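You operate a simulated robot arm through the tools that you are given. There is no shell and no other tool. Be economical: measure what you need, move in short steps, check, and stop when the job is done.

The job below is to be done with a simulated two-armed robot. You get a single attempt, and the scene is never put back.

Task
Take the lid off the hooks tin and lay it down on the top of the large grey steel plate. Switch the switch of the gauge on. Press the zero button of the gauge two times. Close the hinges drawer of the tool chest. Put the box tube with the purple stripe on the top of the plate table away on the clamp plate. Fetch the black block with the felt sole and set it on the small flat steel plate. Put one of the job cards of the tall welder cart from the grey tray on the tall welder cart on the top of the old grey welder. Take the large yellow block and leave it on the large square steel plate. Open the lift-up door marked cleaning. Any order will do. Set down upright: job card of the tall welder cart, large yellow block.
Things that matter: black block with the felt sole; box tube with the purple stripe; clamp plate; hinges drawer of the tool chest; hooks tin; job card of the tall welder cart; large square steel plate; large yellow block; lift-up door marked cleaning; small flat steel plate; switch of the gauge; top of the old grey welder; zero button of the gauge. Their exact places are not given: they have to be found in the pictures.

The check looks at the end state, three seconds after you hand in, the way a careful person would. Anything else that was tipped, shoved, dropped, spilled or broken makes it a failure. Lids that push on must go on centred and level and be pressed home; caps that screw on are set level and turned clockwise until they are tight.

Robot
Two 6-joint arms with two-finger grippers on one trunk, on a base that drives. Base frame: it is fixed to the floor where the robot stands at the start and does not move with it; the origin is under the middle of the robot, x ahead of it, y to its left, z up; the surface under the hand at the start is at about z = 868. Readings come in mm, rad, newtons and seconds.
The left shoulder is at the start at [30, 178, 988], the right one opposite. With the tool pointing down near the work surface each hand reaches from about 320 to 840 mm from the robot's upright axis, wherever it stands, measured 20 degrees to its own side. Places, roughly: black block with the felt sole (7x7x4 cm) [3100, 2400, 900]; box tube with the purple stripe (5x6x5 cm) [2800, 2100, 900]; clamp plate (25x72 cm) [240, -5620, 860]; hinges drawer of the tool chest [1300, 2100, 600]; hooks tin [750, 0, 1000]; job card of the tall welder cart [2750, -4500, 1000]; large square steel plate (10x10x1 cm) [200, -5800, 900]; large yellow block [500, -8250, 1000]; lift-up door marked cleaning [-700, 2300, 1800]; small flat steel plate (10x8x1 cm) [-1200, 2300, 1400]; switch of the gauge [0, 2300, 900]; top of the old grey welder [-1600, -2400, 900]; zero button of the gauge [-100, 2300, 1000]. Payload 2.54 kg a hand.
The tool frame of a hand sits at the grasp point between the pads (the TCP): z along the fingers, y along the line on which they close. The tips reach 30 mm beyond it. The gripper opens to 116 mm. The gripper's body begins 95 mm behind the TCP.
Orientation is told as [roll, pitch, yaw] about the base's x, y, z axes, in that order, counted from this pose: with the fingers straight down and closing along the base's y, the tool's x points along the base's -x, its y along +y and its z along -z.

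Tools
- The arms move only by the tool play_rows. It takes "left_moves", "right_moves" or both (then of equal length, played together; a hand with none holds still); each is a list of rows, each an object (a shift or turn left out is 0, a gripper value left out holds the last) with "gripper": the gripper command, from -1 (fully open) to 1 (shut), values between in proportion; "slide": the shift along the tool's x, y, z in mm, a list of three; "angular": the turn, a rotation vector about the tool's x, y, z in rad, a list of three. In form: [{"gripper": gripper, "slide": [tx, ty, tz], "angular": [wx, wy, wz]}, ...]. A call has 1 to 20 rows; each row is the pose to reach, as a shift and turn from the pose commanded when the call began, along the tool's axes at that moment. Each row takes 0.2 s and may step no farther than 50 mm and 0.15 rad from the row before; otherwise, or with a gripper value out of range, the whole call is refused. A pose out of reach is approached as far as the arm can. The call stops where the force on the tool passes 40 N (or 10 N more than at its start, if that is more) or the arm is blocked; 0.2 s more then pass. The fingers move at their own pace (about 153 mm/s each) and stop on an object; they squeeze with about 37 N. The grip force told is the motor's: it shows also when the fingers shut on nothing. Time passes only in rows, and 0.2 s behind the last, so rows that repeat a pose let the fingers close. The reply holds the time, the measured pose of the TCP, the force on the tool along the base axes, the opening and the grip force, in the units named above and with some noise, with the torque about the TCP (base axes, N m) and any sound that the robot's microphone picked up.
- Cameras (640 x 400 px; columns grow to the right, rows downward): "scene" is now at [46.7, -7.8, 1705.2]; the picture's right is [-0.12, -0.99, 0.00], its down [-0.78, 0.10, -0.62] and it looks along [0.61, -0.08, -0.79] (base axes); focal length 280 px, centre (320, 200). "left" rides on the left gripper at [69, 15, -122] in its tool frame; the picture's right is [-0.21, 0.98, 0.00], its down [-0.83, -0.18, -0.53] and it looks along [-0.52, -0.11, 0.85] (tool axes); focal length 251 px, centre (320, 200). "right" rides on the right gripper at [69, -15, -122] in its tool frame; the picture's right is [0.21, 0.98, 0.00], its down [-0.83, 0.18, -0.53] and it looks along [-0.52, 0.11, 0.85] (tool axes); focal length 251 px, centre (320, 200).
- grab_frame(camera): a new picture of that camera. No time passes.
- slide_trunk(by): slides the trunk up (or, below 0, down) by that many mm; the arms and the scene camera ride with it, the base frame stays. It gives what a move gives, with no picture.
- drive_base(legs): drives the robot by 1 to 6 legs, each [ahead, left, turn to the left] in mm, mm and rad, along the robot's own axes; the way and the turn of a leg run together, so that a leg with both is an arc; at most 1500 mm and 3.142 rad a leg. The arms and the cameras ride along, it lands a little off, and it stops where it bumps. It gives what a move gives.
- aim_head(pan, tilt): turns the head with the scene camera to pan (to the left, within 2.496 rad either way) and tilt (down, from -0.506 to 1.204), counted from straight ahead of the robot. It gives what a move gives.
- measure_at(camera, pixels): for up to 12 pixels [column, row] of the newest picture of that camera ("zoom" is the newest enlarged one), the place [x, y, z] in the base frame of the surface seen there, good to about 2 mm. No time passes.
- zoom(camera, box): a new picture of the part [left, top, right, bottom] of that camera's present view, enlarged. No time passes.
- job_done(): hands the job in; it is judged then, once.

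Work in short steps. Measure before you move; look again where a grasp or a placing could have gone wrong, and mend it. You have 131 turns and 162 pictures in all, those below and enlarged ones among them. Open the grippers and draw the arms clear of the work before you hand the job in, unless the task says otherwise; then end with one line.

The tools are called by a JSON object that holds its "name" and its "arguments". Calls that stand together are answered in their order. play_rows: Moves the arms, as the interface text tells. Its arguments: {"type":"object","properties":{"left_moves":{"type":"array"},"right_moves":{"type":"array"}},"required":[]} The other tools are called the same way: slide_trunk (by) slides the trunk up or down; drive_base (legs) drives the base; aim_head (pan, tilt) turns the head that bears the scene camera; grab_frame (camera) takes a picture; measure_at (camera, pixels) gives the place of the surface under pixels of a picture; zoom (camera, box) takes an enlarged picture of a part of a camera's view; job_done () hands the job in.

At the start:

```text
clock: 0.0
left_tool_pos: [566.7, 49.1, 1147.3]
left_tool_rot: [0.0, 0.0, 0.0]
left_wrist_force: [0.7, 1.0, 0.1]
left_wrist_torque: [-0.01, -0.03, 0.03]
left_width: 116.1
left_finger_force: 0.0
right_tool_pos: [362.6, -292.7, 1191.1]
right_tool_rot: [0.0, 0.0, 0.0]
right_wrist_force: [0.6, -0.1, -0.2]
right_wrist_torque: [-0.01, -0.01, -0.02]
right_width: 115.8
right_finger_force: 0.2
trunk travel left (down, up): [-200.0, 340.0]
robot x, y, heading: [-1.9, -1.7, 0.001]
head pan, tilt: [-0.122, 0.902]
```

scene: 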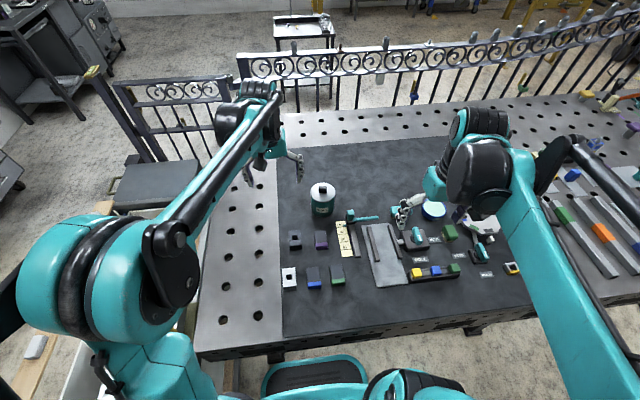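
right: 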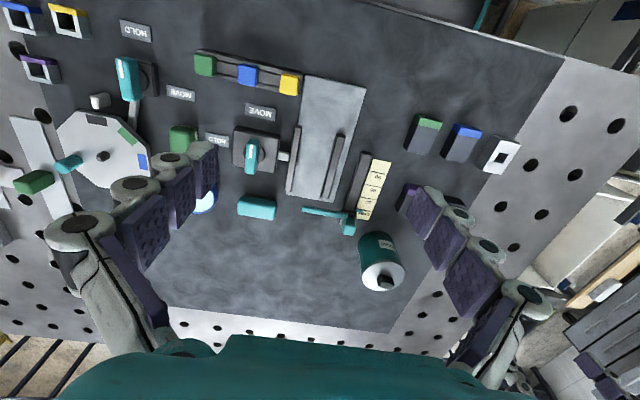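
left: 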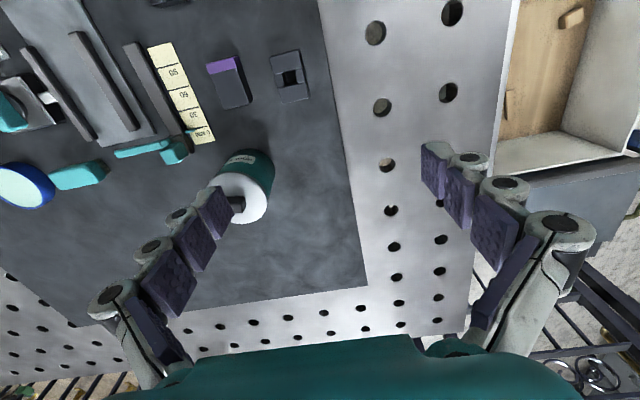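

The tin with the white lid and black knob is at about (322,198) in the scene; I look closer at it and the plates around it.

{"name": "zoom", "arguments": {"camera": "scene", "box": [270, 160, 430, 300]}}

{"name": "zoom", "arguments": {"camera": "scene", "box": [380, 160, 640, 300]}}

{"name": "measure_at", "arguments": {"camera": "scene", "pixels": [[322, 186], [322, 192], [313, 193], [332, 193], [322, 212], [376, 260], [405, 280], [380, 230], [395, 250], [300, 260], [296, 245], [320, 240]]}}

```text
2.86 times, centred on (350, 230) of scene
```

zoom: 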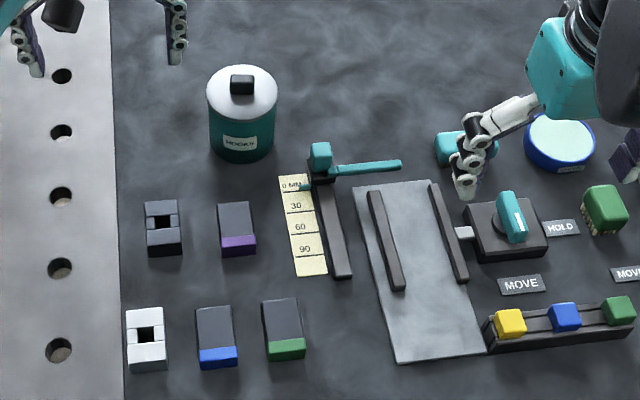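

```text
2.46 times, centred on (510, 230) of scene
```

zoom: 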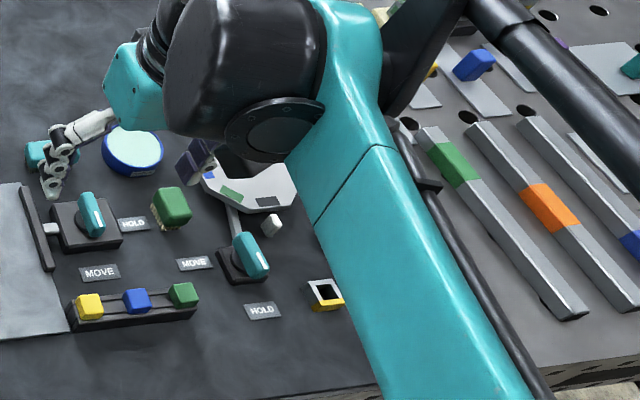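

```text
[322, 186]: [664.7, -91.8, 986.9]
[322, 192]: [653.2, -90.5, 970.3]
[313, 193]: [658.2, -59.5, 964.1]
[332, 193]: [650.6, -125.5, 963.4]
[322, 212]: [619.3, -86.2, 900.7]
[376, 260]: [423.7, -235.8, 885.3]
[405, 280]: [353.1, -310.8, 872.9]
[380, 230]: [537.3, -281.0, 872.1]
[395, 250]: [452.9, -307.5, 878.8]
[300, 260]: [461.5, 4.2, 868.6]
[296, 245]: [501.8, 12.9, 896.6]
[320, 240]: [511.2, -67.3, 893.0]
```

The tin is at about (655,-92), lid top z≈965, knob top ≈987. I need to find which is the "large grey steel plate", so I look to the right side of the table and ahead.

{"name": "aim_head", "arguments": {"pan": -0.7, "tilt": 0.6}}

{"name": "grab_frame", "arguments": {"camera": "scene"}}

{"name": "zoom", "arguments": {"camera": "scene", "box": [320, 120, 640, 320]}}

{"name": "aim_head", "arguments": {"pan": 0.9, "tilt": 0.3}}

{"name": "grab_frame", "arguments": {"camera": "scene"}}

```text
clock: 1.0
left_tool_pos: [565.9, 49.9, 1148.1]
left_tool_rot: [0.0, 0.0, -0.001]
left_wrist_force: [0.1, -0.8, 0.8]
left_wrist_torque: [-0.02, -0.01, 0.05]
left_width: 115.9
left_finger_force: 0.2
right_tool_pos: [362.6, -292.4, 1190.6]
right_tool_rot: [-0.001, -0.001, 0.0]
right_wrist_force: [0.2, 0.6, -0.1]
right_wrist_torque: [-0.01, 0.03, 0.03]
right_width: 116.0
right_finger_force: 0.1
trunk travel left (down, up): [-200.0, 340.0]
robot x, y, heading: [2.8, 1.4, -0.003]
head pan, tilt: [-0.7, 0.6]
```

```text
156 pictures are left
```

scene: 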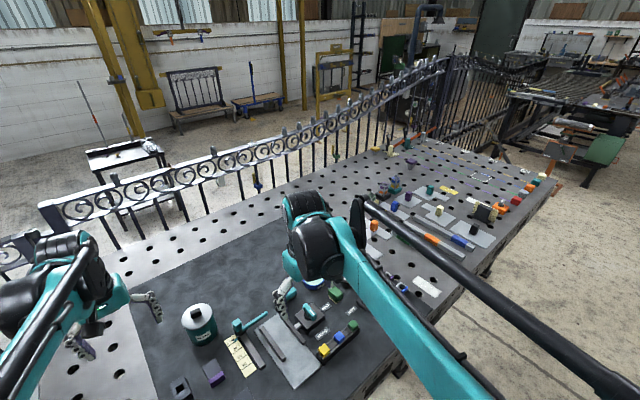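

```text
2.00 times, centred on (480, 220) of scene
```

zoom: 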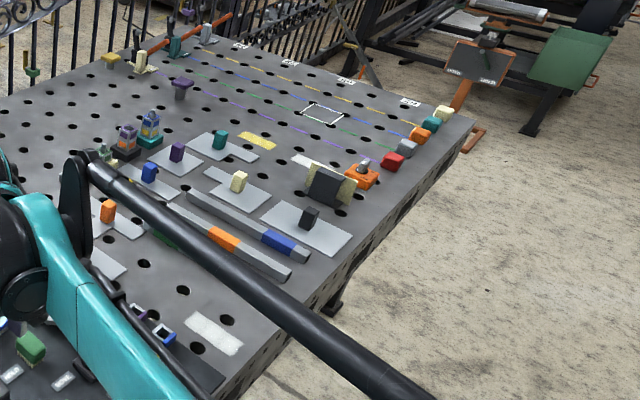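

```text
clock: 2.7
left_tool_pos: [567.2, 49.1, 1148.0]
left_tool_rot: [-0.001, 0.0, 0.0]
left_wrist_force: [0.3, 1.2, 0.2]
left_wrist_torque: [0.02, 0.03, 0.0]
left_width: 115.9
left_finger_force: 0.1
right_tool_pos: [361.7, -293.4, 1190.1]
right_tool_rot: [0.001, 0.0, 0.0]
right_wrist_force: [0.1, 0.7, -0.1]
right_wrist_torque: [0.01, -0.02, -0.04]
right_width: 116.0
right_finger_force: 0.1
trunk travel left (down, up): [-200.0, 340.0]
robot x, y, heading: [0.1, -1.4, -0.001]
head pan, tilt: [0.901, 0.3]
```

```text
154 pictures are left
```

scene: 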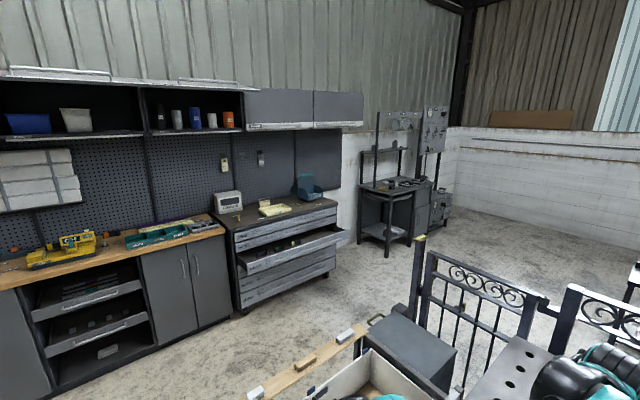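

The open dark steel plate the tin stands on is the "large grey steel plate" (work surface, z≈868). I measure the knob and free space in the left camera's picture.

{"name": "zoom", "arguments": {"camera": "left", "box": [140, 120, 380, 270]}}

{"name": "measure_at", "arguments": {"camera": "left", "pixels": [[236, 204], [232, 200], [242, 200], [242, 209], [234, 208], [250, 215], [255, 195], [300, 240], [340, 200], [320, 130], [330, 270], [262, 160]]}}

```text
2.67 times, centred on (260, 195) of left
```

zoom: 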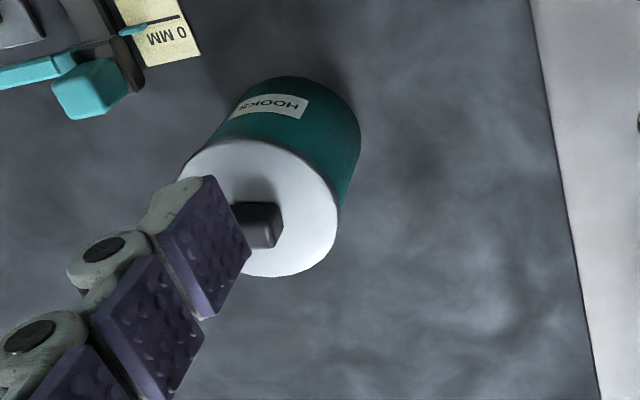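

```text
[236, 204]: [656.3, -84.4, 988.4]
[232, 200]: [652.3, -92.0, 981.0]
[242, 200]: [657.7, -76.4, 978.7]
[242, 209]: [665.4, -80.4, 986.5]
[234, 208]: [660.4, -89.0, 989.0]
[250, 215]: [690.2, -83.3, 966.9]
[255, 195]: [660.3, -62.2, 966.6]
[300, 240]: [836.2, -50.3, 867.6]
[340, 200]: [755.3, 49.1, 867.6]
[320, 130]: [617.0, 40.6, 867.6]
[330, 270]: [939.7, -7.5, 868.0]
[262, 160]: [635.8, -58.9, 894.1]
```

Knob centre ≈(660,-91), top 988, lid at 966. I move the left hand over it, go down to z≈1000 and close on the knob.

{"name": "play_rows", "arguments": {"left_moves": [{"slide": [-24, -35, 0], "gripper": -0.3}, {"slide": [-48, -70, 0]}, {"slide": [-71, -105, 0]}, {"slide": [-93, -140, 0]}, {"slide": [-93, -140, 40]}, {"slide": [-93, -140, 80]}, {"slide": [-93, -140, 115]}, {"slide": [-93, -140, 135]}, {"slide": [-93, -140, 148]}, {"slide": [-93, -140, 148]}, {"slide": [-93, -140, 148], "gripper": 1}, {"slide": [-93, -140, 148]}, {"slide": [-93, -140, 148]}, {"slide": [-93, -140, 148]}]}}

{"name": "zoom", "arguments": {"camera": "left", "box": [160, 100, 480, 300]}}

```text
clock: 5.7
left_tool_pos: [658.7, -89.1, 999.7]
left_tool_rot: [0.0, -0.002, 0.0]
left_wrist_force: [1.0, 0.2, -0.3]
left_wrist_torque: [-0.04, 0.01, 0.01]
left_width: 30.8
left_finger_force: 37.2
right_tool_pos: [361.7, -292.3, 1190.3]
right_tool_rot: [0.0, 0.0, 0.0]
right_wrist_force: [-1.2, -1.0, -0.2]
right_wrist_torque: [0.03, -0.03, 0.01]
right_width: 115.7
right_finger_force: 0.1
trunk travel left (down, up): [-200.0, 340.0]
robot x, y, heading: [-0.4, -2.2, -0.004]
head pan, tilt: [0.901, 0.3]
```

```text
2.00 times, centred on (320, 200) of left
```

zoom: 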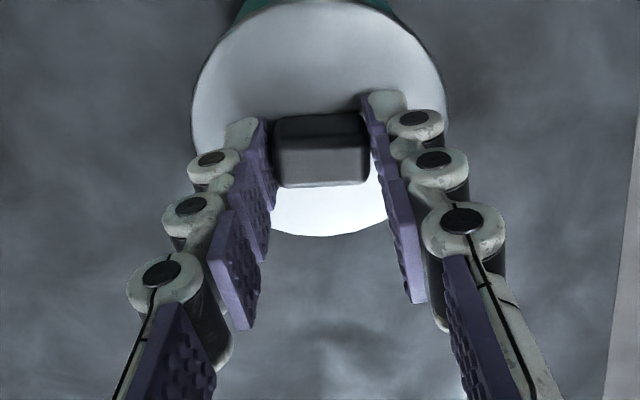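

The knob is held at 30.8 mm. I pull straight up and look.

{"name": "play_rows", "arguments": {"left_moves": [{"slide": [0, 0, -5]}, {"slide": [0, 0, -12]}, {"slide": [0, 0, -25]}, {"slide": [0, 0, -45]}, {"slide": [0, 0, -70]}, {"slide": [0, 0, -90]}]}}

{"name": "aim_head", "arguments": {"pan": -0.1, "tilt": 0.8}}

{"name": "zoom", "arguments": {"camera": "scene", "box": [220, 100, 420, 240]}}

```text
clock: 7.1
left_tool_pos: [658.5, -89.7, 1091.1]
left_tool_rot: [-0.001, -0.001, 0.0]
left_wrist_force: [0.1, 0.0, -1.5]
left_wrist_torque: [-0.02, 0.01, -0.04]
left_width: 30.7
left_finger_force: 37.6
right_tool_pos: [361.1, -292.1, 1190.9]
right_tool_rot: [-0.001, 0.0, 0.0]
right_wrist_force: [0.7, -0.1, -0.2]
right_wrist_torque: [0.0, 0.01, 0.01]
right_width: 115.9
right_finger_force: 0.1
trunk travel left (down, up): [-200.0, 340.0]
robot x, y, heading: [-0.5, 0.1, 0.001]
head pan, tilt: [0.901, 0.3]
```

```text
clock: 8.3
left_tool_pos: [659.0, -91.7, 1091.2]
left_tool_rot: [-0.001, -0.002, 0.0]
left_wrist_force: [0.1, 0.5, -1.7]
left_wrist_torque: [-0.02, -0.01, 0.0]
left_width: 30.1
left_finger_force: 37.3
right_tool_pos: [361.6, -292.5, 1190.1]
right_tool_rot: [0.001, 0.0, 0.001]
right_wrist_force: [-0.4, -0.3, -0.4]
right_wrist_torque: [-0.01, 0.01, 0.0]
right_width: 115.7
right_finger_force: 0.0
trunk travel left (down, up): [-200.0, 340.0]
robot x, y, heading: [-0.2, -0.8, 0.001]
head pan, tilt: [-0.099, 0.799]
```

```text
2.86 times, centred on (320, 170) of scene
```

zoom: 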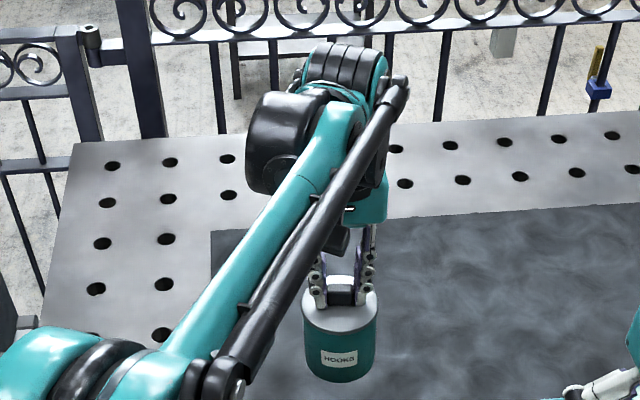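

It's unclear whether the tin came along with the lid; I measure with the scene view and look through the left camera.

{"name": "measure_at", "arguments": {"camera": "zoom", "pixels": [[338, 360], [338, 375], [340, 312], [340, 395]]}}

{"name": "grab_frame", "arguments": {"camera": "left"}}

```text
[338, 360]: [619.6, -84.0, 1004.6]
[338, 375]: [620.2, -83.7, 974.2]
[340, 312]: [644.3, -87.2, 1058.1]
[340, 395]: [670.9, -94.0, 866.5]
```

```text
150 pictures are left
```

left: 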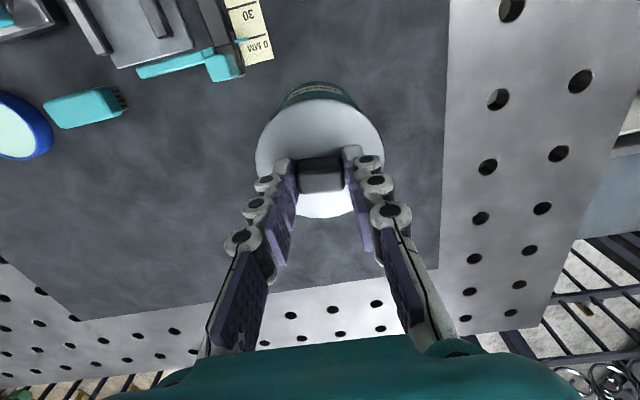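

The whole tin came up (its bottom is at ~960), so the lid needs the body held. I lower it back to the plate, and bring the right hand, tilted, to a pre-grasp in front of the tin body.

{"name": "play_rows", "arguments": {"left_moves": [{"slide": [0, 0, 20]}, {"slide": [0, 0, 40]}, {"slide": [0, 0, 60]}, {"slide": [0, 0, 75]}, {"slide": [0, 0, 83]}, {"slide": [0, 0, 88]}, {"slide": [0, 0, 90]}, {"slide": [0, 0, 90]}], "right_moves": [{"gripper": -1, "slide": [-30, 23, 29], "angular": [-0.029, -0.126, -0.06]}, {"slide": [-60, 46, 58], "angular": [-0.058, -0.253, -0.12]}, {"slide": [-90, 69, 87], "angular": [-0.087, -0.379, -0.18]}, {"slide": [-121, 92, 116], "angular": [-0.116, -0.505, -0.239]}, {"slide": [-151, 115, 145], "angular": [-0.145, -0.632, -0.299]}, {"slide": [-182, 138, 174], "angular": [-0.173, -0.758, -0.359]}, {"slide": [-212, 161, 203], "angular": [-0.2023, -0.8843, -0.419]}, {"slide": [-212, 161, 203], "angular": [-0.2023, -0.8843, -0.419]}]}}

{"name": "grab_frame", "arguments": {"camera": "right"}}

{"name": "grab_frame", "arguments": {"camera": "scene"}}

```text
clock: 10.1
left_tool_pos: [658.8, -90.8, 1001.5]
left_tool_rot: [-0.001, 0.0, 0.001]
left_wrist_force: [-0.2, -0.7, -2.1]
left_wrist_torque: [-0.02, -0.02, -0.02]
left_width: 29.4
left_finger_force: 36.9
right_tool_pos: [573.4, -130.9, 988.6]
right_tool_rot: [-0.001, -0.902, 0.45]
right_wrist_force: [-0.4, -0.2, 0.2]
right_wrist_torque: [0.0, -0.03, 0.0]
right_width: 115.8
right_finger_force: 0.0
trunk travel left (down, up): [-200.0, 340.0]
robot x, y, heading: [0.9, -1.8, -0.002]
head pan, tilt: [-0.099, 0.799]
```

```text
149 pictures are left
```

right: 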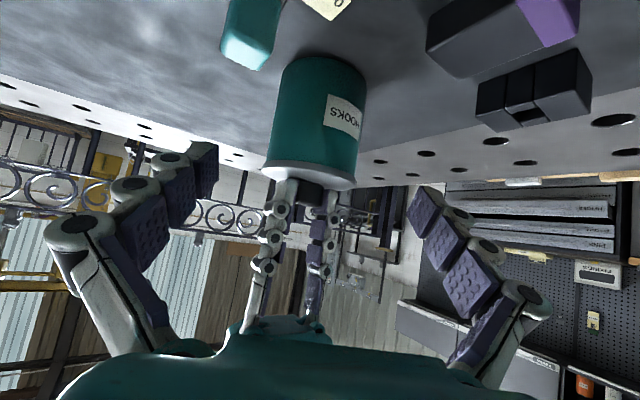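

```text
148 pictures are left
```

scene: 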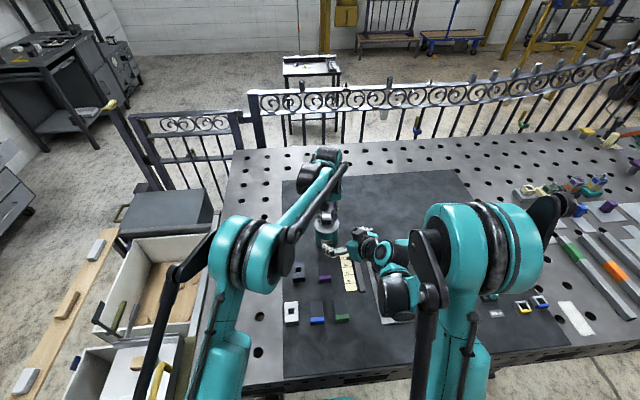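

The right hand faces the tin squarely. I advance it 120 mm along its fingers, settle the left 1.5 mm down, and close the right around the body.

{"name": "play_rows", "arguments": {"left_moves": [{"slide": [0, 0, 1]}, {"slide": [0, 0, 1.5]}, {"slide": [0, 0, 1.5]}, {"slide": [0, 0, 1.5]}, {"slide": [0, 0, 1.5]}, {"slide": [0, 0, 1.5]}, {"slide": [0, 0, 1.5]}, {"slide": [0, 0, 1.5]}], "right_moves": [{"slide": [0, 0, 35]}, {"slide": [0, 0, 70]}, {"slide": [0, 0, 100]}, {"slide": [0, 0, 120]}, {"slide": [0, 0, 120], "gripper": 1}, {"slide": [0, 0, 120]}, {"slide": [0, 0, 120]}, {"slide": [0, 0, 120]}]}}

{"name": "grab_frame", "arguments": {"camera": "right"}}

```text
clock: 11.9
left_tool_pos: [659.8, -91.7, 999.5]
left_tool_rot: [-0.002, 0.0, 0.0]
left_wrist_force: [-0.5, 0.1, -0.3]
left_wrist_torque: [0.0, 0.03, 0.0]
left_width: 28.6
left_finger_force: 37.1
right_tool_pos: [657.8, -90.6, 913.9]
right_tool_rot: [0.001, -0.9, 0.449]
right_wrist_force: [2.6, -1.2, 7.6]
right_wrist_torque: [-0.19, -0.34, -0.03]
right_width: 77.7
right_finger_force: 37.0
trunk travel left (down, up): [-200.0, 340.0]
robot x, y, heading: [-1.5, 2.1, 0.002]
head pan, tilt: [-0.099, 0.799]
heard: snap
```

```text
147 pictures are left
```

right: 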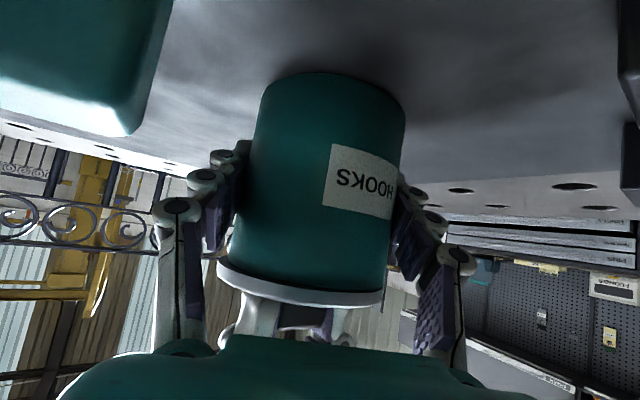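

The body is held (77.7 mm) and a snap was heard. I pull the left hand with the lid straight up.

{"name": "play_rows", "arguments": {"left_moves": [{"slide": [0, 0, -3]}, {"slide": [0, 0, -7]}, {"slide": [0, 0, -12]}, {"slide": [0, 0, -20]}, {"slide": [0, 0, -35]}, {"slide": [0, 0, -60]}, {"slide": [0, 0, -60]}]}}

{"name": "grab_frame", "arguments": {"camera": "right"}}

```text
clock: 13.5
left_tool_pos: [658.4, -91.5, 1057.9]
left_tool_rot: [0.001, 0.0, -0.001]
left_wrist_force: [0.4, 0.1, -0.1]
left_wrist_torque: [0.02, 0.0, -0.01]
left_width: 28.5
left_finger_force: 37.0
right_tool_pos: [656.8, -91.4, 915.1]
right_tool_rot: [-0.001, -0.899, 0.45]
right_wrist_force: [-0.9, -1.5, 7.8]
right_wrist_torque: [-0.17, -0.23, -0.1]
right_width: 77.5
right_finger_force: 37.3
trunk travel left (down, up): [-200.0, 340.0]
robot x, y, heading: [0.5, -2.0, -0.001]
head pan, tilt: [-0.099, 0.799]
```

```text
146 pictures are left
```

right: 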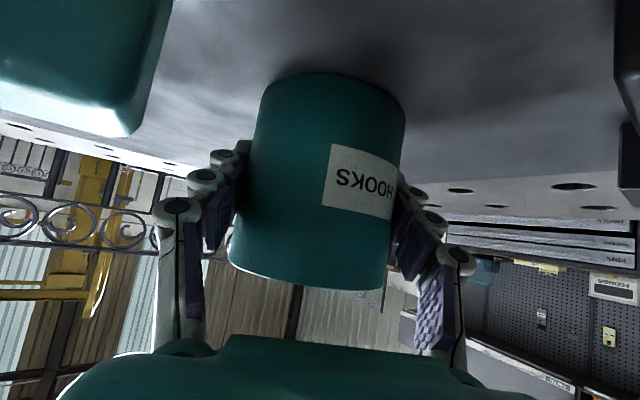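

The lid is off and hangs in the left hand. I carry it to a free spot at (770,-20) and lower it to just above the plate, while the right hand opens and backs off.

{"name": "play_rows", "arguments": {"left_moves": [{"slide": [-35, 22, 0]}, {"slide": [-70, 45, 0]}, {"slide": [-110, 70, 0]}, {"slide": [-110, 70, 40]}, {"slide": [-110, 70, 80]}, {"slide": [-110, 70, 115]}, {"slide": [-110, 70, 138]}, {"slide": [-110, 70, 138]}], "right_moves": [{"gripper": -1}, {}, {}, {}, {"slide": [0, 0, -30]}, {"slide": [0, 0, -70]}, {"slide": [0, 0, -110]}, {"slide": [0, 0, -150]}]}}

{"name": "grab_frame", "arguments": {"camera": "right"}}

{"name": "grab_frame", "arguments": {"camera": "left"}}

```text
clock: 15.3
left_tool_pos: [765.8, -19.9, 922.6]
left_tool_rot: [-0.001, -0.001, 0.0]
left_wrist_force: [-0.3, 1.0, -1.1]
left_wrist_torque: [0.01, -0.01, 0.02]
left_width: 28.4
left_finger_force: 37.3
right_tool_pos: [551.3, -141.5, 1007.8]
right_tool_rot: [0.0, -0.902, 0.451]
right_wrist_force: [-1.1, 0.0, -1.2]
right_wrist_torque: [-0.03, -0.02, -0.02]
right_width: 116.1
right_finger_force: 0.1
trunk travel left (down, up): [-200.0, 340.0]
robot x, y, heading: [-1.1, 1.8, -0.0]
head pan, tilt: [-0.099, 0.799]
```

```text
145 pictures are left
```

right: 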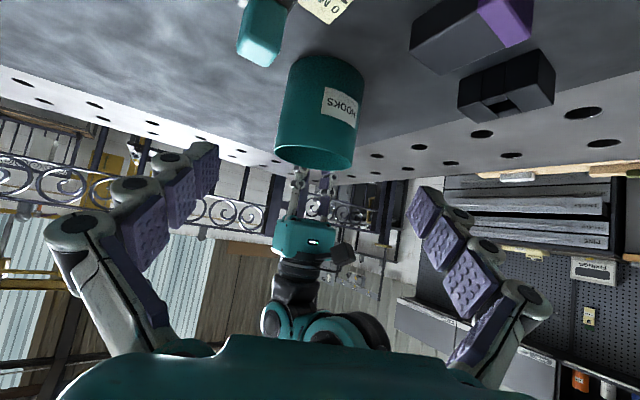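

```text
144 pictures are left
```

left: 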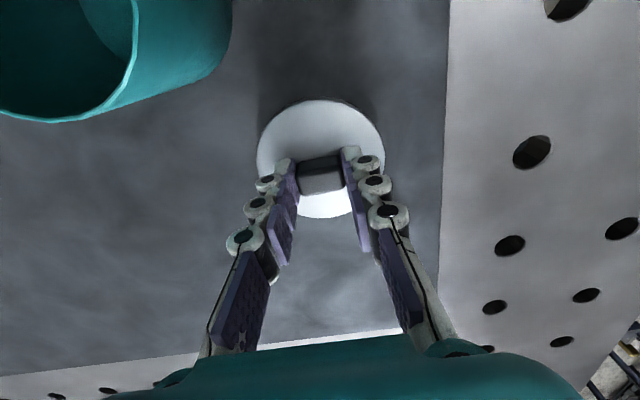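

The lid hangs above the dark plate with room. I lower it in small steps and watch the force.

{"name": "play_rows", "arguments": {"left_moves": [{"slide": [0, 0, 4]}, {"slide": [0, 0, 8]}, {"slide": [0, 0, 11]}, {"slide": [0, 0, 13]}, {"slide": [0, 0, 13]}]}}

{"name": "measure_at", "arguments": {"camera": "left", "pixels": [[320, 115], [275, 150], [320, 210], [365, 140]]}}

{"name": "zoom", "arguments": {"camera": "scene", "box": [260, 140, 420, 260]}}

```text
clock: 16.5
left_tool_pos: [769.5, -20.6, 908.1]
left_tool_rot: [0.0, -0.003, 0.0]
left_wrist_force: [2.4, 0.4, 10.3]
left_wrist_torque: [-0.02, -0.03, 0.01]
left_width: 28.4
left_finger_force: 36.6
right_tool_pos: [551.3, -141.4, 1006.9]
right_tool_rot: [0.0, -0.9, 0.45]
right_wrist_force: [-0.1, -0.5, 1.0]
right_wrist_torque: [0.0, 0.02, -0.03]
right_width: 116.1
right_finger_force: 0.1
trunk travel left (down, up): [-200.0, 340.0]
robot x, y, heading: [0.9, -2.8, 0.001]
head pan, tilt: [-0.099, 0.799]
```

```text
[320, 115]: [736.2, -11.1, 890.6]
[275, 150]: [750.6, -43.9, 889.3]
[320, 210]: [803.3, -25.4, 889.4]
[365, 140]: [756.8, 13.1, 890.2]
```

```text
3.33 times, centred on (340, 200) of scene
```

zoom: 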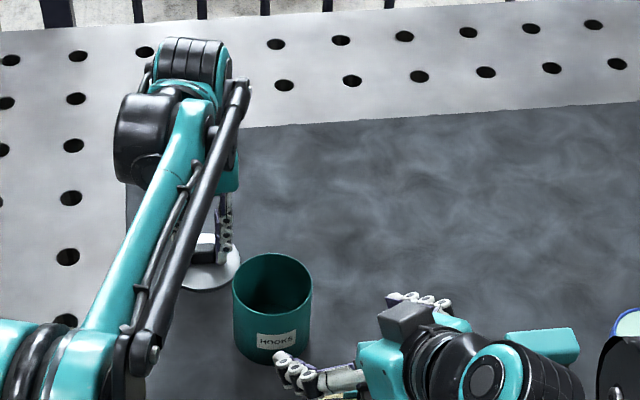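

The lid rests (10 N up). I open the left hand, raise it, and stow both arms close to the body.

{"name": "play_rows", "arguments": {"left_moves": [{"gripper": -0.2}, {}, {}, {"slide": [0, 0, -45]}, {"slide": [0, 0, -90]}, {"slide": [0, 0, -135]}, {"slide": [0, 0, -180]}, {"slide": [40, 22, -200]}, {"slide": [80, 44, -220]}, {"slide": [120, 66, -230]}, {"slide": [160, 88, -240]}, {"slide": [200, 110, -250]}, {"slide": [240, 132, -260]}, {"slide": [280, 154, -270]}, {"slide": [320, 176, -275]}, {"slide": [360, 198, -280]}, {"slide": [395, 225, -282]}, {"slide": [410, 260, -282]}], "right_moves": [{"slide": [0, -6, -33], "angular": [0.022, 0.098, 0.047]}, {"slide": [1, -12, -66], "angular": [0.045, 0.197, 0.093]}, {"slide": [1, -18, -99], "angular": [0.067, 0.295, 0.14]}, {"slide": [2, -24, -132], "angular": [0.09, 0.393, 0.186]}, {"slide": [2, -30, -165], "angular": [0.112, 0.491, 0.233]}, {"slide": [2, -36, -198], "angular": [0.135, 0.59, 0.279]}, {"slide": [3, -42, -231], "angular": [0.157, 0.688, 0.326]}, {"slide": [3, -48, -265], "angular": [0.18, 0.786, 0.372]}, {"slide": [3, -54, -298], "angular": [0.2023, 0.8843, 0.419]}, {"slide": [3, -54, -298], "angular": [0.2023, 0.8843, 0.419]}, {"slide": [3, -54, -298], "angular": [0.2023, 0.8843, 0.419]}, {"slide": [3, -54, -298], "angular": [0.2023, 0.8843, 0.419]}, {"slide": [3, -54, -298], "angular": [0.2023, 0.8843, 0.419]}, {"slide": [3, -54, -298], "angular": [0.2023, 0.8843, 0.419]}, {"slide": [3, -54, -298], "angular": [0.2023, 0.8843, 0.419]}, {"slide": [3, -54, -298], "angular": [0.2023, 0.8843, 0.419]}, {"slide": [3, -54, -298], "angular": [0.2023, 0.8843, 0.419]}, {"slide": [3, -54, -298], "angular": [0.2023, 0.8843, 0.419]}]}}

{"name": "grab_frame", "arguments": {"camera": "scene"}}

{"name": "aim_head", "arguments": {"pan": 1.5, "tilt": 0.4}}

{"name": "grab_frame", "arguments": {"camera": "scene"}}

```text
clock: 20.3
left_tool_pos: [357.5, 239.6, 1190.7]
left_tool_rot: [0.0, -0.001, 0.0]
left_wrist_force: [-0.3, 0.9, 0.5]
left_wrist_torque: [-0.01, 0.02, -0.01]
left_width: 69.6
left_finger_force: 0.0
left hand out of reach, approached as far as the arm can: row 6, 7
right_tool_pos: [363.2, -292.4, 1191.1]
right_tool_rot: [0.002, 0.001, 0.001]
right_wrist_force: [0.1, 0.3, 0.3]
right_wrist_torque: [-0.04, -0.01, 0.03]
right_width: 116.1
right_finger_force: 0.0
trunk travel left (down, up): [-200.0, 340.0]
robot x, y, heading: [1.8, -1.7, 0.003]
head pan, tilt: [-0.099, 0.799]
```

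```text
142 pictures are left
```

scene: 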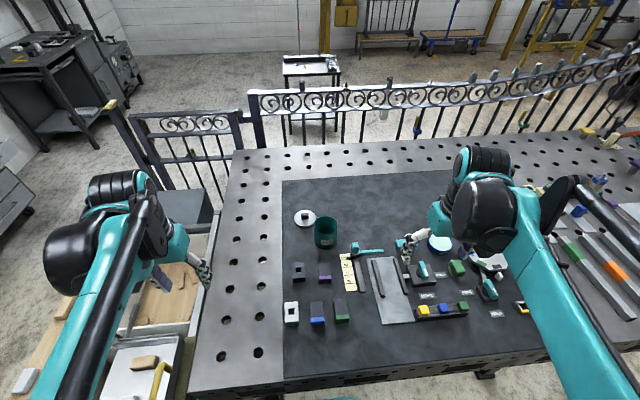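

```text
clock: 22.0
left_tool_pos: [358.7, 239.1, 1190.2]
left_tool_rot: [0.0, 0.001, 0.002]
left_wrist_force: [0.1, -0.5, -0.4]
left_wrist_torque: [-0.03, 0.03, 0.02]
left_width: 69.9
left_finger_force: 0.1
right_tool_pos: [365.5, -292.2, 1189.8]
right_tool_rot: [0.0, 0.0, -0.001]
right_wrist_force: [0.3, 0.4, 0.9]
right_wrist_torque: [-0.04, -0.03, -0.02]
right_width: 115.9
right_finger_force: 0.1
trunk travel left (down, up): [-200.0, 340.0]
robot x, y, heading: [0.2, -0.1, 0.002]
head pan, tilt: [1.499, 0.4]
```

```text
141 pictures are left
```

scene: 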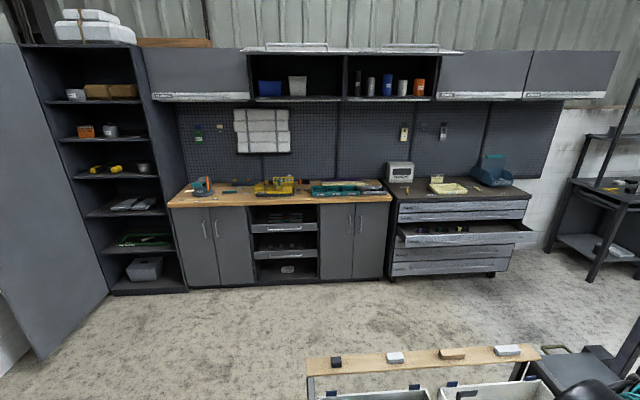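

The wall bench is in view: gauge area about (270,187), open drawer (465,235), the lift-up door marked upper left (200,75), shelves at left. I zoom on these.

{"name": "zoom", "arguments": {"camera": "scene", "box": [160, 150, 400, 300]}}

{"name": "zoom", "arguments": {"camera": "scene", "box": [40, 40, 280, 190]}}

{"name": "zoom", "arguments": {"camera": "scene", "box": [380, 150, 640, 310]}}

{"name": "measure_at", "arguments": {"camera": "scene", "pixels": [[200, 97], [248, 188], [465, 238], [190, 200], [380, 200], [320, 280], [100, 130], [320, 375], [620, 190], [545, 345], [400, 300], [500, 300]]}}

```text
2.67 times, centred on (280, 225) of scene
```

zoom: 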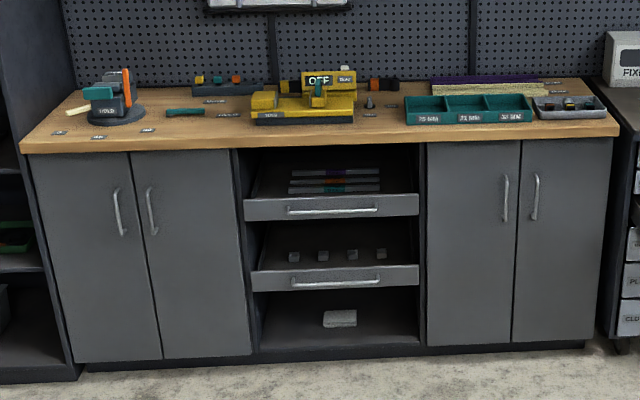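

```text
2.67 times, centred on (160, 115) of scene
```

zoom: 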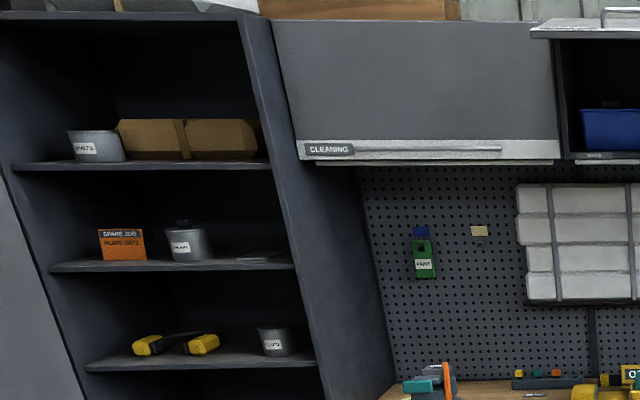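

```text
2.46 times, centred on (510, 230) of scene
```

zoom: 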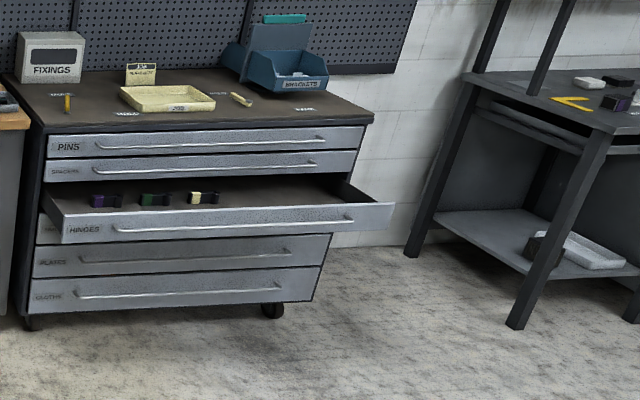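

```text
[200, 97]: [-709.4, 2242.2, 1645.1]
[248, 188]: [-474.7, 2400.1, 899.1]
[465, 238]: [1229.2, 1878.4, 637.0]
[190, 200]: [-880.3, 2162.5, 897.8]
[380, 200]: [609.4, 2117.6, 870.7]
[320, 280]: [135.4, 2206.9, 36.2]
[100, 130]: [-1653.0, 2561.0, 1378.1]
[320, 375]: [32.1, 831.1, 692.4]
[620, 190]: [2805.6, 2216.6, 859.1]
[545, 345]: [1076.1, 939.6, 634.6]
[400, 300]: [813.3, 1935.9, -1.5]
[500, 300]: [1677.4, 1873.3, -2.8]
```

I check the floor behind-left for the drive.

{"name": "aim_head", "arguments": {"pan": 2.45, "tilt": 0.6}}

{"name": "grab_frame", "arguments": {"camera": "scene"}}

{"name": "aim_head", "arguments": {"pan": -2.45, "tilt": 0.4}}

{"name": "grab_frame", "arguments": {"camera": "scene"}}

{"name": "aim_head", "arguments": {"pan": 1.5, "tilt": 0.9}}

{"name": "grab_frame", "arguments": {"camera": "scene"}}

{"name": "measure_at", "arguments": {"camera": "scene", "pixels": [[320, 250], [250, 250], [400, 250], [270, 200], [320, 300], [200, 200], [240, 330]]}}

```text
clock: 23.2
left_tool_pos: [358.6, 239.8, 1189.2]
left_tool_rot: [-0.001, -0.002, 0.0]
left_wrist_force: [0.3, -0.6, 0.0]
left_wrist_torque: [-0.01, 0.0, -0.02]
left_width: 69.5
left_finger_force: 0.0
right_tool_pos: [364.5, -291.1, 1190.8]
right_tool_rot: [0.002, 0.001, 0.001]
right_wrist_force: [-0.1, -0.1, -0.2]
right_wrist_torque: [-0.02, -0.01, 0.0]
right_width: 115.8
right_finger_force: 0.0
trunk travel left (down, up): [-200.0, 340.0]
robot x, y, heading: [-0.6, 1.4, -0.002]
head pan, tilt: [2.45, 0.6]
```

```text
137 pictures are left
```

scene: 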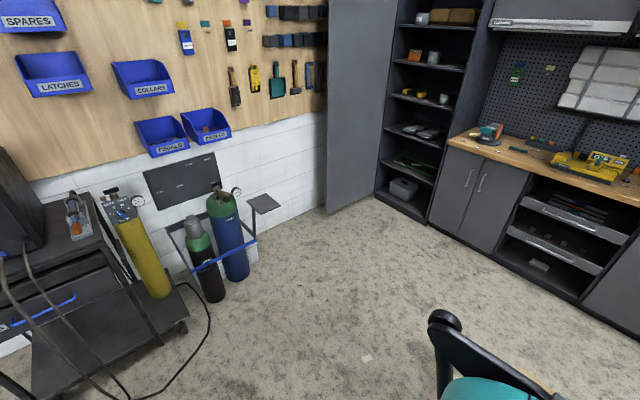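

```text
clock: 27.1
left_tool_pos: [358.7, 239.2, 1189.4]
left_tool_rot: [0.001, -0.002, 0.001]
left_wrist_force: [0.6, 0.2, 0.5]
left_wrist_torque: [0.04, 0.01, 0.01]
left_width: 69.7
left_finger_force: 0.1
right_tool_pos: [363.8, -292.4, 1189.9]
right_tool_rot: [0.001, -0.001, -0.001]
right_wrist_force: [0.1, -0.3, 0.9]
right_wrist_torque: [-0.03, -0.02, 0.01]
right_width: 116.0
right_finger_force: 0.0
trunk travel left (down, up): [-200.0, 340.0]
robot x, y, heading: [-2.0, -3.2, -0.002]
head pan, tilt: [-2.45, 0.4]
```

```text
136 pictures are left
```

scene: 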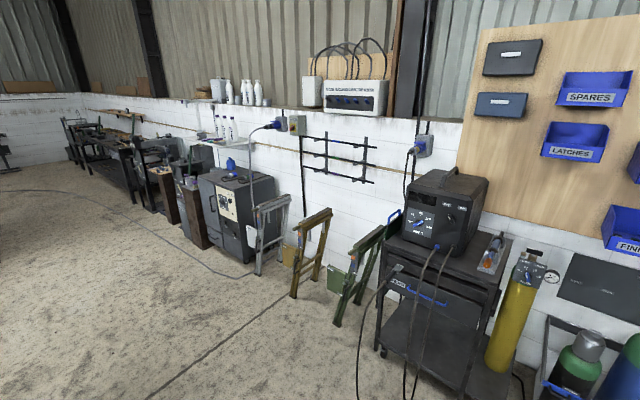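

```text
clock: 30.3
left_tool_pos: [359.0, 239.7, 1189.5]
left_tool_rot: [0.0, 0.0, 0.002]
left_wrist_force: [-0.7, 0.7, -0.1]
left_wrist_torque: [-0.01, 0.01, 0.0]
left_width: 69.7
left_finger_force: 0.0
right_tool_pos: [364.1, -291.2, 1191.7]
right_tool_rot: [0.0, -0.001, 0.0]
right_wrist_force: [0.3, 0.8, -0.1]
right_wrist_torque: [0.01, 0.01, 0.0]
right_width: 115.9
right_finger_force: 0.0
trunk travel left (down, up): [-200.0, 340.0]
robot x, y, heading: [-0.5, -1.3, 0.004]
head pan, tilt: [1.499, 0.901]
```

```text
135 pictures are left
```

scene: 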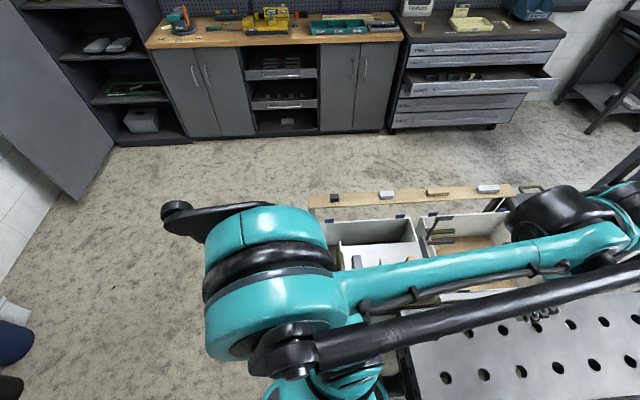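

```text
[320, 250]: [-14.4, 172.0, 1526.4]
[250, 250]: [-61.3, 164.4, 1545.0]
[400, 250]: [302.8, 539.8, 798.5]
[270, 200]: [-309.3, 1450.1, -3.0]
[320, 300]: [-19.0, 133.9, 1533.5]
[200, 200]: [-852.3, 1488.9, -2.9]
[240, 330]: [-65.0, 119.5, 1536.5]
```

The way is clear behind and to the left. I back up, turn left, and drive up in front of the cleaning door, then look.

{"name": "drive_base", "arguments": {"legs": [[-700, 0, 0], [0, 0, 1.571], [1500, 0, 0]]}}

{"name": "aim_head", "arguments": {"pan": 0, "tilt": 0.1}}

{"name": "grab_frame", "arguments": {"camera": "scene"}}

```text
clock: 45.0
left_tool_pos: [-960.6, 1848.4, 1188.4]
left_tool_rot: [0.0, 0.002, 1.588]
left_wrist_force: [0.4, 0.2, -0.1]
left_wrist_torque: [-0.01, 0.02, -0.01]
left_width: 69.4
left_finger_force: 0.0
right_tool_pos: [-430.4, 1863.7, 1190.2]
right_tool_rot: [-0.001, 0.0, 1.589]
right_wrist_force: [0.3, -0.2, 0.2]
right_wrist_torque: [-0.01, 0.01, -0.05]
right_width: 116.0
right_finger_force: 0.1
trunk travel left (down, up): [-200.0, 340.0]
robot x, y, heading: [-713.1, 1490.1, 1.587]
head pan, tilt: [1.499, 0.901]
```

```text
clock: 46.6
left_tool_pos: [-960.8, 1847.9, 1190.1]
left_tool_rot: [0.001, 0.0, 1.589]
left_wrist_force: [0.8, -0.2, -0.7]
left_wrist_torque: [0.01, -0.04, -0.01]
left_width: 69.6
left_finger_force: 0.1
right_tool_pos: [-429.8, 1862.4, 1190.3]
right_tool_rot: [-0.001, 0.001, 1.588]
right_wrist_force: [-0.4, 0.2, 0.1]
right_wrist_torque: [0.01, -0.02, 0.02]
right_width: 116.1
right_finger_force: 0.0
trunk travel left (down, up): [-200.0, 340.0]
robot x, y, heading: [-713.1, 1491.8, 1.589]
head pan, tilt: [0.0, 0.099]
```

```text
134 pictures are left
```

scene: 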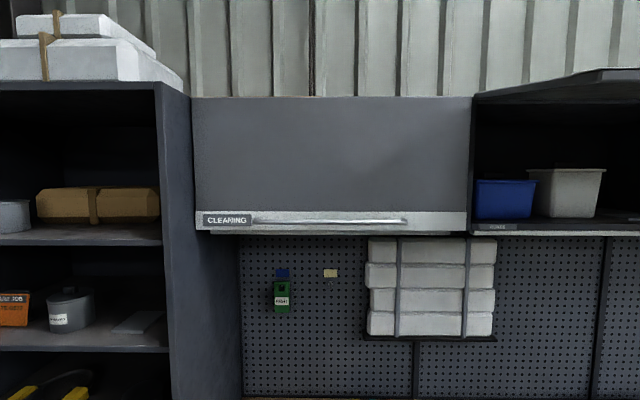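

The cleaning door spans columns 195-470 with a bar handle near row 221. I zoom and measure handle and door edges; also the small plate on the shelf at (137,322).

{"name": "zoom", "arguments": {"camera": "scene", "box": [190, 180, 350, 280]}}

{"name": "measure_at", "arguments": {"camera": "scene", "pixels": [[330, 221], [260, 221], [400, 221], [330, 216], [330, 226], [330, 232], [330, 100], [330, 205], [200, 225], [465, 225], [137, 322], [120, 345]]}}

{"name": "grab_frame", "arguments": {"camera": "left"}}

```text
4.00 times, centred on (270, 230) of scene
```

zoom: 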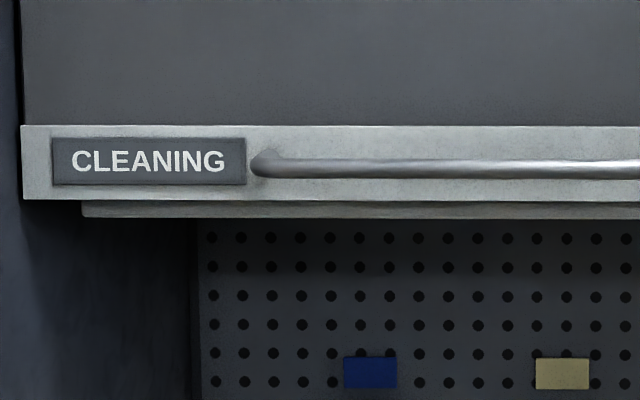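

```text
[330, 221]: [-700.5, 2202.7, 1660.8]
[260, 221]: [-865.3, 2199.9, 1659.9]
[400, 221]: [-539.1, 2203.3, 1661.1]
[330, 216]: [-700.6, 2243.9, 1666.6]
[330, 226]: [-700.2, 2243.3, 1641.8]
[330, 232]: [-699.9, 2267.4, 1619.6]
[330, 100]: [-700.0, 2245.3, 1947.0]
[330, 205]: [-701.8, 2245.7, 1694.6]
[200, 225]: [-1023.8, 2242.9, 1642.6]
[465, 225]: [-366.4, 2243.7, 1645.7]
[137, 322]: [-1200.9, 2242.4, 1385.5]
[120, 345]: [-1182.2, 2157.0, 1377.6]
```

```text
132 pictures are left
```

left: 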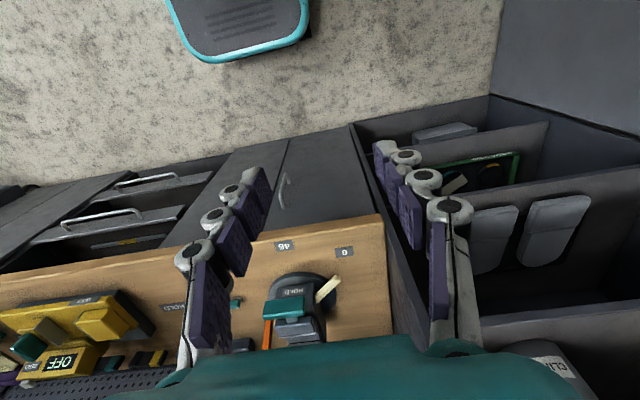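

The bar handle runs along x at y≈2203, z≈1661. I raise the trunk fully first.

{"name": "slide_trunk", "arguments": {"by": 340}}

```text
clock: 49.9
left_tool_pos: [-960.8, 1847.2, 1529.6]
left_tool_rot: [0.0, 0.0, 1.587]
left_wrist_force: [-0.3, -0.5, -0.3]
left_wrist_torque: [-0.02, 0.02, -0.03]
left_width: 69.6
left_finger_force: 0.1
right_tool_pos: [-430.5, 1863.4, 1529.6]
right_tool_rot: [0.0, 0.0, 1.586]
right_wrist_force: [0.0, 0.6, 0.3]
right_wrist_torque: [0.02, 0.0, -0.02]
right_width: 116.0
right_finger_force: 0.0
trunk travel left (down, up): [-540.0, 0.0]
robot x, y, heading: [-714.8, 1496.9, 1.589]
head pan, tilt: [0.0, 0.099]
```

Now I turn the right hand to point at the door with the fingers closing vertically, moving to about 100 mm in front of the bar at x≈-620.

{"name": "play_rows", "arguments": {"right_moves": [{"gripper": 0.2, "slide": [-16, 12, -9], "angular": [-0.0806, -0.0806, 0.0806]}, {"slide": [-33, 25, -17], "angular": [-0.1612, -0.1612, 0.1612]}, {"slide": [-49, 37, -26], "angular": [-0.2418, -0.2418, 0.2418]}, {"slide": [-65, 50, -35], "angular": [-0.3225, -0.3225, 0.3225]}, {"slide": [-82, 62, -44], "angular": [-0.4031, -0.4031, 0.4031]}, {"slide": [-98, 74, -52], "angular": [-0.4837, -0.4837, 0.4837]}, {"slide": [-115, 87, -61], "angular": [-0.5643, -0.5643, 0.5643]}, {"slide": [-131, 99, -70], "angular": [-0.6449, -0.6449, 0.6449]}, {"slide": [-147, 112, -79], "angular": [-0.7255, -0.7255, 0.7255]}, {"slide": [-164, 124, -87], "angular": [-0.8061, -0.8061, 0.8061]}, {"slide": [-180, 136, -96], "angular": [-0.8867, -0.8867, 0.8867]}, {"slide": [-197, 149, -105], "angular": [-0.9674, -0.9674, 0.9674]}, {"slide": [-213, 161, -114], "angular": [-1.048, -1.048, 1.048]}, {"slide": [-229, 174, -122], "angular": [-1.1286, -1.1286, 1.1286]}, {"slide": [-240, 186, -131], "angular": [-1.2092, -1.2092, 1.2092]}, {"slide": [-240, 186, -131], "angular": [-1.2092, -1.2092, 1.2092]}]}}

{"name": "grab_frame", "arguments": {"camera": "right"}}

{"name": "grab_frame", "arguments": {"camera": "scene"}}

```text
clock: 53.3
left_tool_pos: [-962.5, 1848.3, 1529.2]
left_tool_rot: [0.0, 0.0, 1.589]
left_wrist_force: [-0.2, 0.0, -0.4]
left_wrist_torque: [-0.02, 0.0, -0.01]
left_width: 69.6
left_finger_force: 0.0
right_tool_pos: [-611.3, 2098.3, 1652.9]
right_tool_rot: [1.505, -0.03, 0.037]
right_wrist_force: [0.1, 0.0, 0.4]
right_wrist_torque: [0.02, -0.02, 0.02]
right_width: 46.4
right_finger_force: 0.1
right hand out of reach, approached as far as the arm can: row 14, 15, 16
trunk travel left (down, up): [-540.0, 0.0]
robot x, y, heading: [-713.7, 1494.4, 1.588]
head pan, tilt: [0.0, 0.099]
```

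```text
131 pictures are left
```

right: 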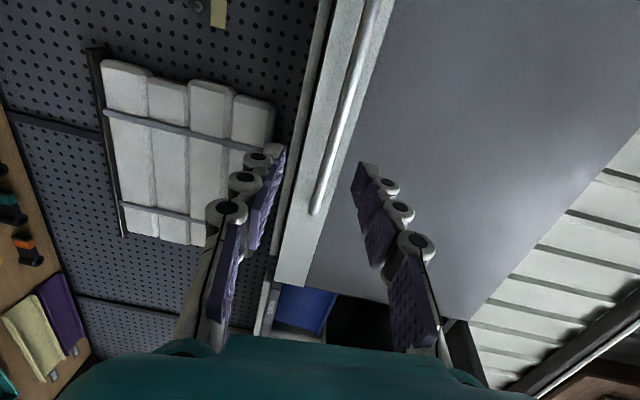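

```text
130 pictures are left
```

scene: 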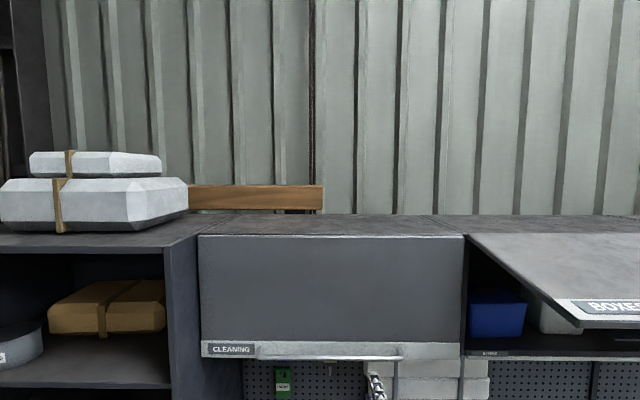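

The hand points at the bar, nearly level (roll 1.505). I advance 95 mm with a small rise so the bar lies between the half-open fingers.

{"name": "play_rows", "arguments": {"right_moves": [{"slide": [0, 6, 30]}, {"slide": [0, 12, 60]}, {"slide": [0, 13, 80]}, {"slide": [0, 13, 95]}, {"slide": [0, 13, 95]}]}}

{"name": "grab_frame", "arguments": {"camera": "right"}}

```text
clock: 54.5
left_tool_pos: [-961.6, 1848.0, 1530.3]
left_tool_rot: [0.0, -0.001, 1.586]
left_wrist_force: [-0.2, 0.5, -0.1]
left_wrist_torque: [-0.01, 0.01, 0.01]
left_width: 69.3
left_finger_force: 0.1
right_tool_pos: [-612.9, 2192.1, 1661.1]
right_tool_rot: [1.505, -0.029, 0.037]
right_wrist_force: [-0.9, 0.3, 1.0]
right_wrist_torque: [-0.02, 0.03, -0.01]
right_width: 46.6
right_finger_force: 0.1
trunk travel left (down, up): [-540.0, 0.0]
robot x, y, heading: [-718.7, 1491.1, 1.587]
head pan, tilt: [0.0, 0.099]
```

```text
129 pictures are left
```

right: 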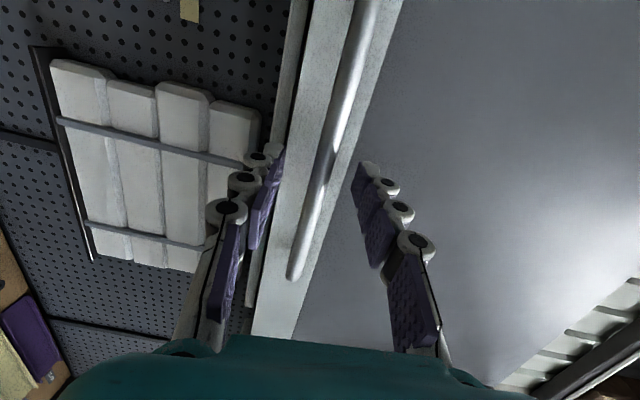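

The bar is caged between the fingers. I lift along the door's arc to about 45° and check.

{"name": "play_rows", "arguments": {"right_moves": [{"slide": [0, 10, 0]}, {"slide": [0, 16, -8]}, {"slide": [0, 23, -28]}, {"slide": [0, 30, -44]}, {"slide": [0, 36, -60]}, {"slide": [0, 44, -77]}, {"slide": [0, 53, -94]}, {"slide": [0, 63, -110]}, {"slide": [0, 74, -125]}, {"slide": [0, 87, -140]}, {"slide": [0, 99, -154]}, {"slide": [0, 113, -167]}, {"slide": [0, 128, -179]}, {"slide": [0, 128, -179]}]}}

{"name": "grab_frame", "arguments": {"camera": "scene"}}

{"name": "grab_frame", "arguments": {"camera": "right"}}

```text
clock: 56.4
left_tool_pos: [-960.8, 1844.8, 1530.3]
left_tool_rot: [0.001, -0.001, 1.587]
left_wrist_force: [1.5, -0.2, -0.1]
left_wrist_torque: [0.09, 0.02, -0.01]
left_width: 69.5
left_finger_force: 0.1
right_tool_pos: [-612.3, 2083.7, 1726.9]
right_tool_rot: [1.506, -0.025, 0.038]
right_wrist_force: [-2.7, -11.7, -27.1]
right_wrist_torque: [-0.97, 0.37, -0.14]
right_width: 63.6
right_finger_force: 12.4
trunk travel left (down, up): [-540.0, 0.0]
robot x, y, heading: [-714.1, 1491.2, 1.587]
head pan, tilt: [0.0, 0.099]
stopped in row 9 (right hand): the force on the tool passed its limit at 40 N (the readings are from after the stop); the commanded pose is now the measured one
```

```text
128 pictures are left
```

scene: 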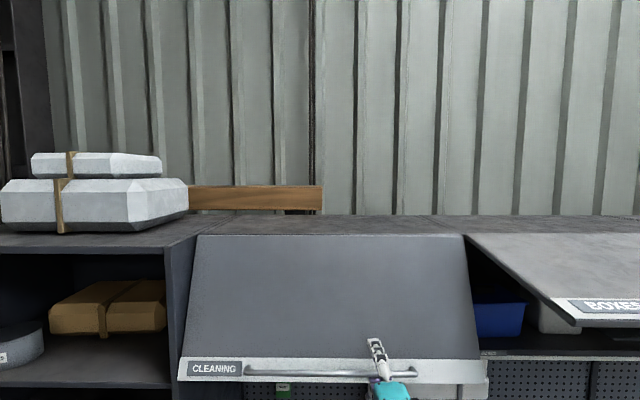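

```text
127 pictures are left
```

right: 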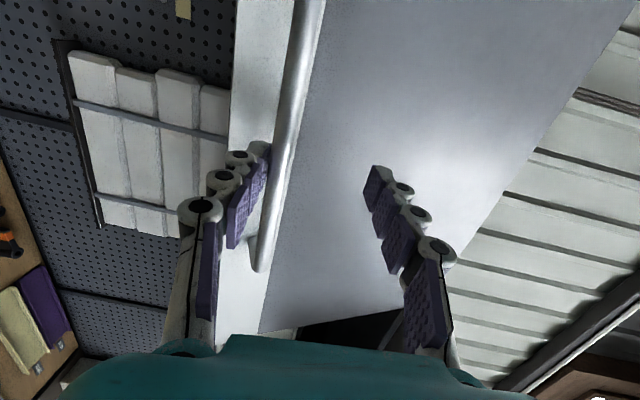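

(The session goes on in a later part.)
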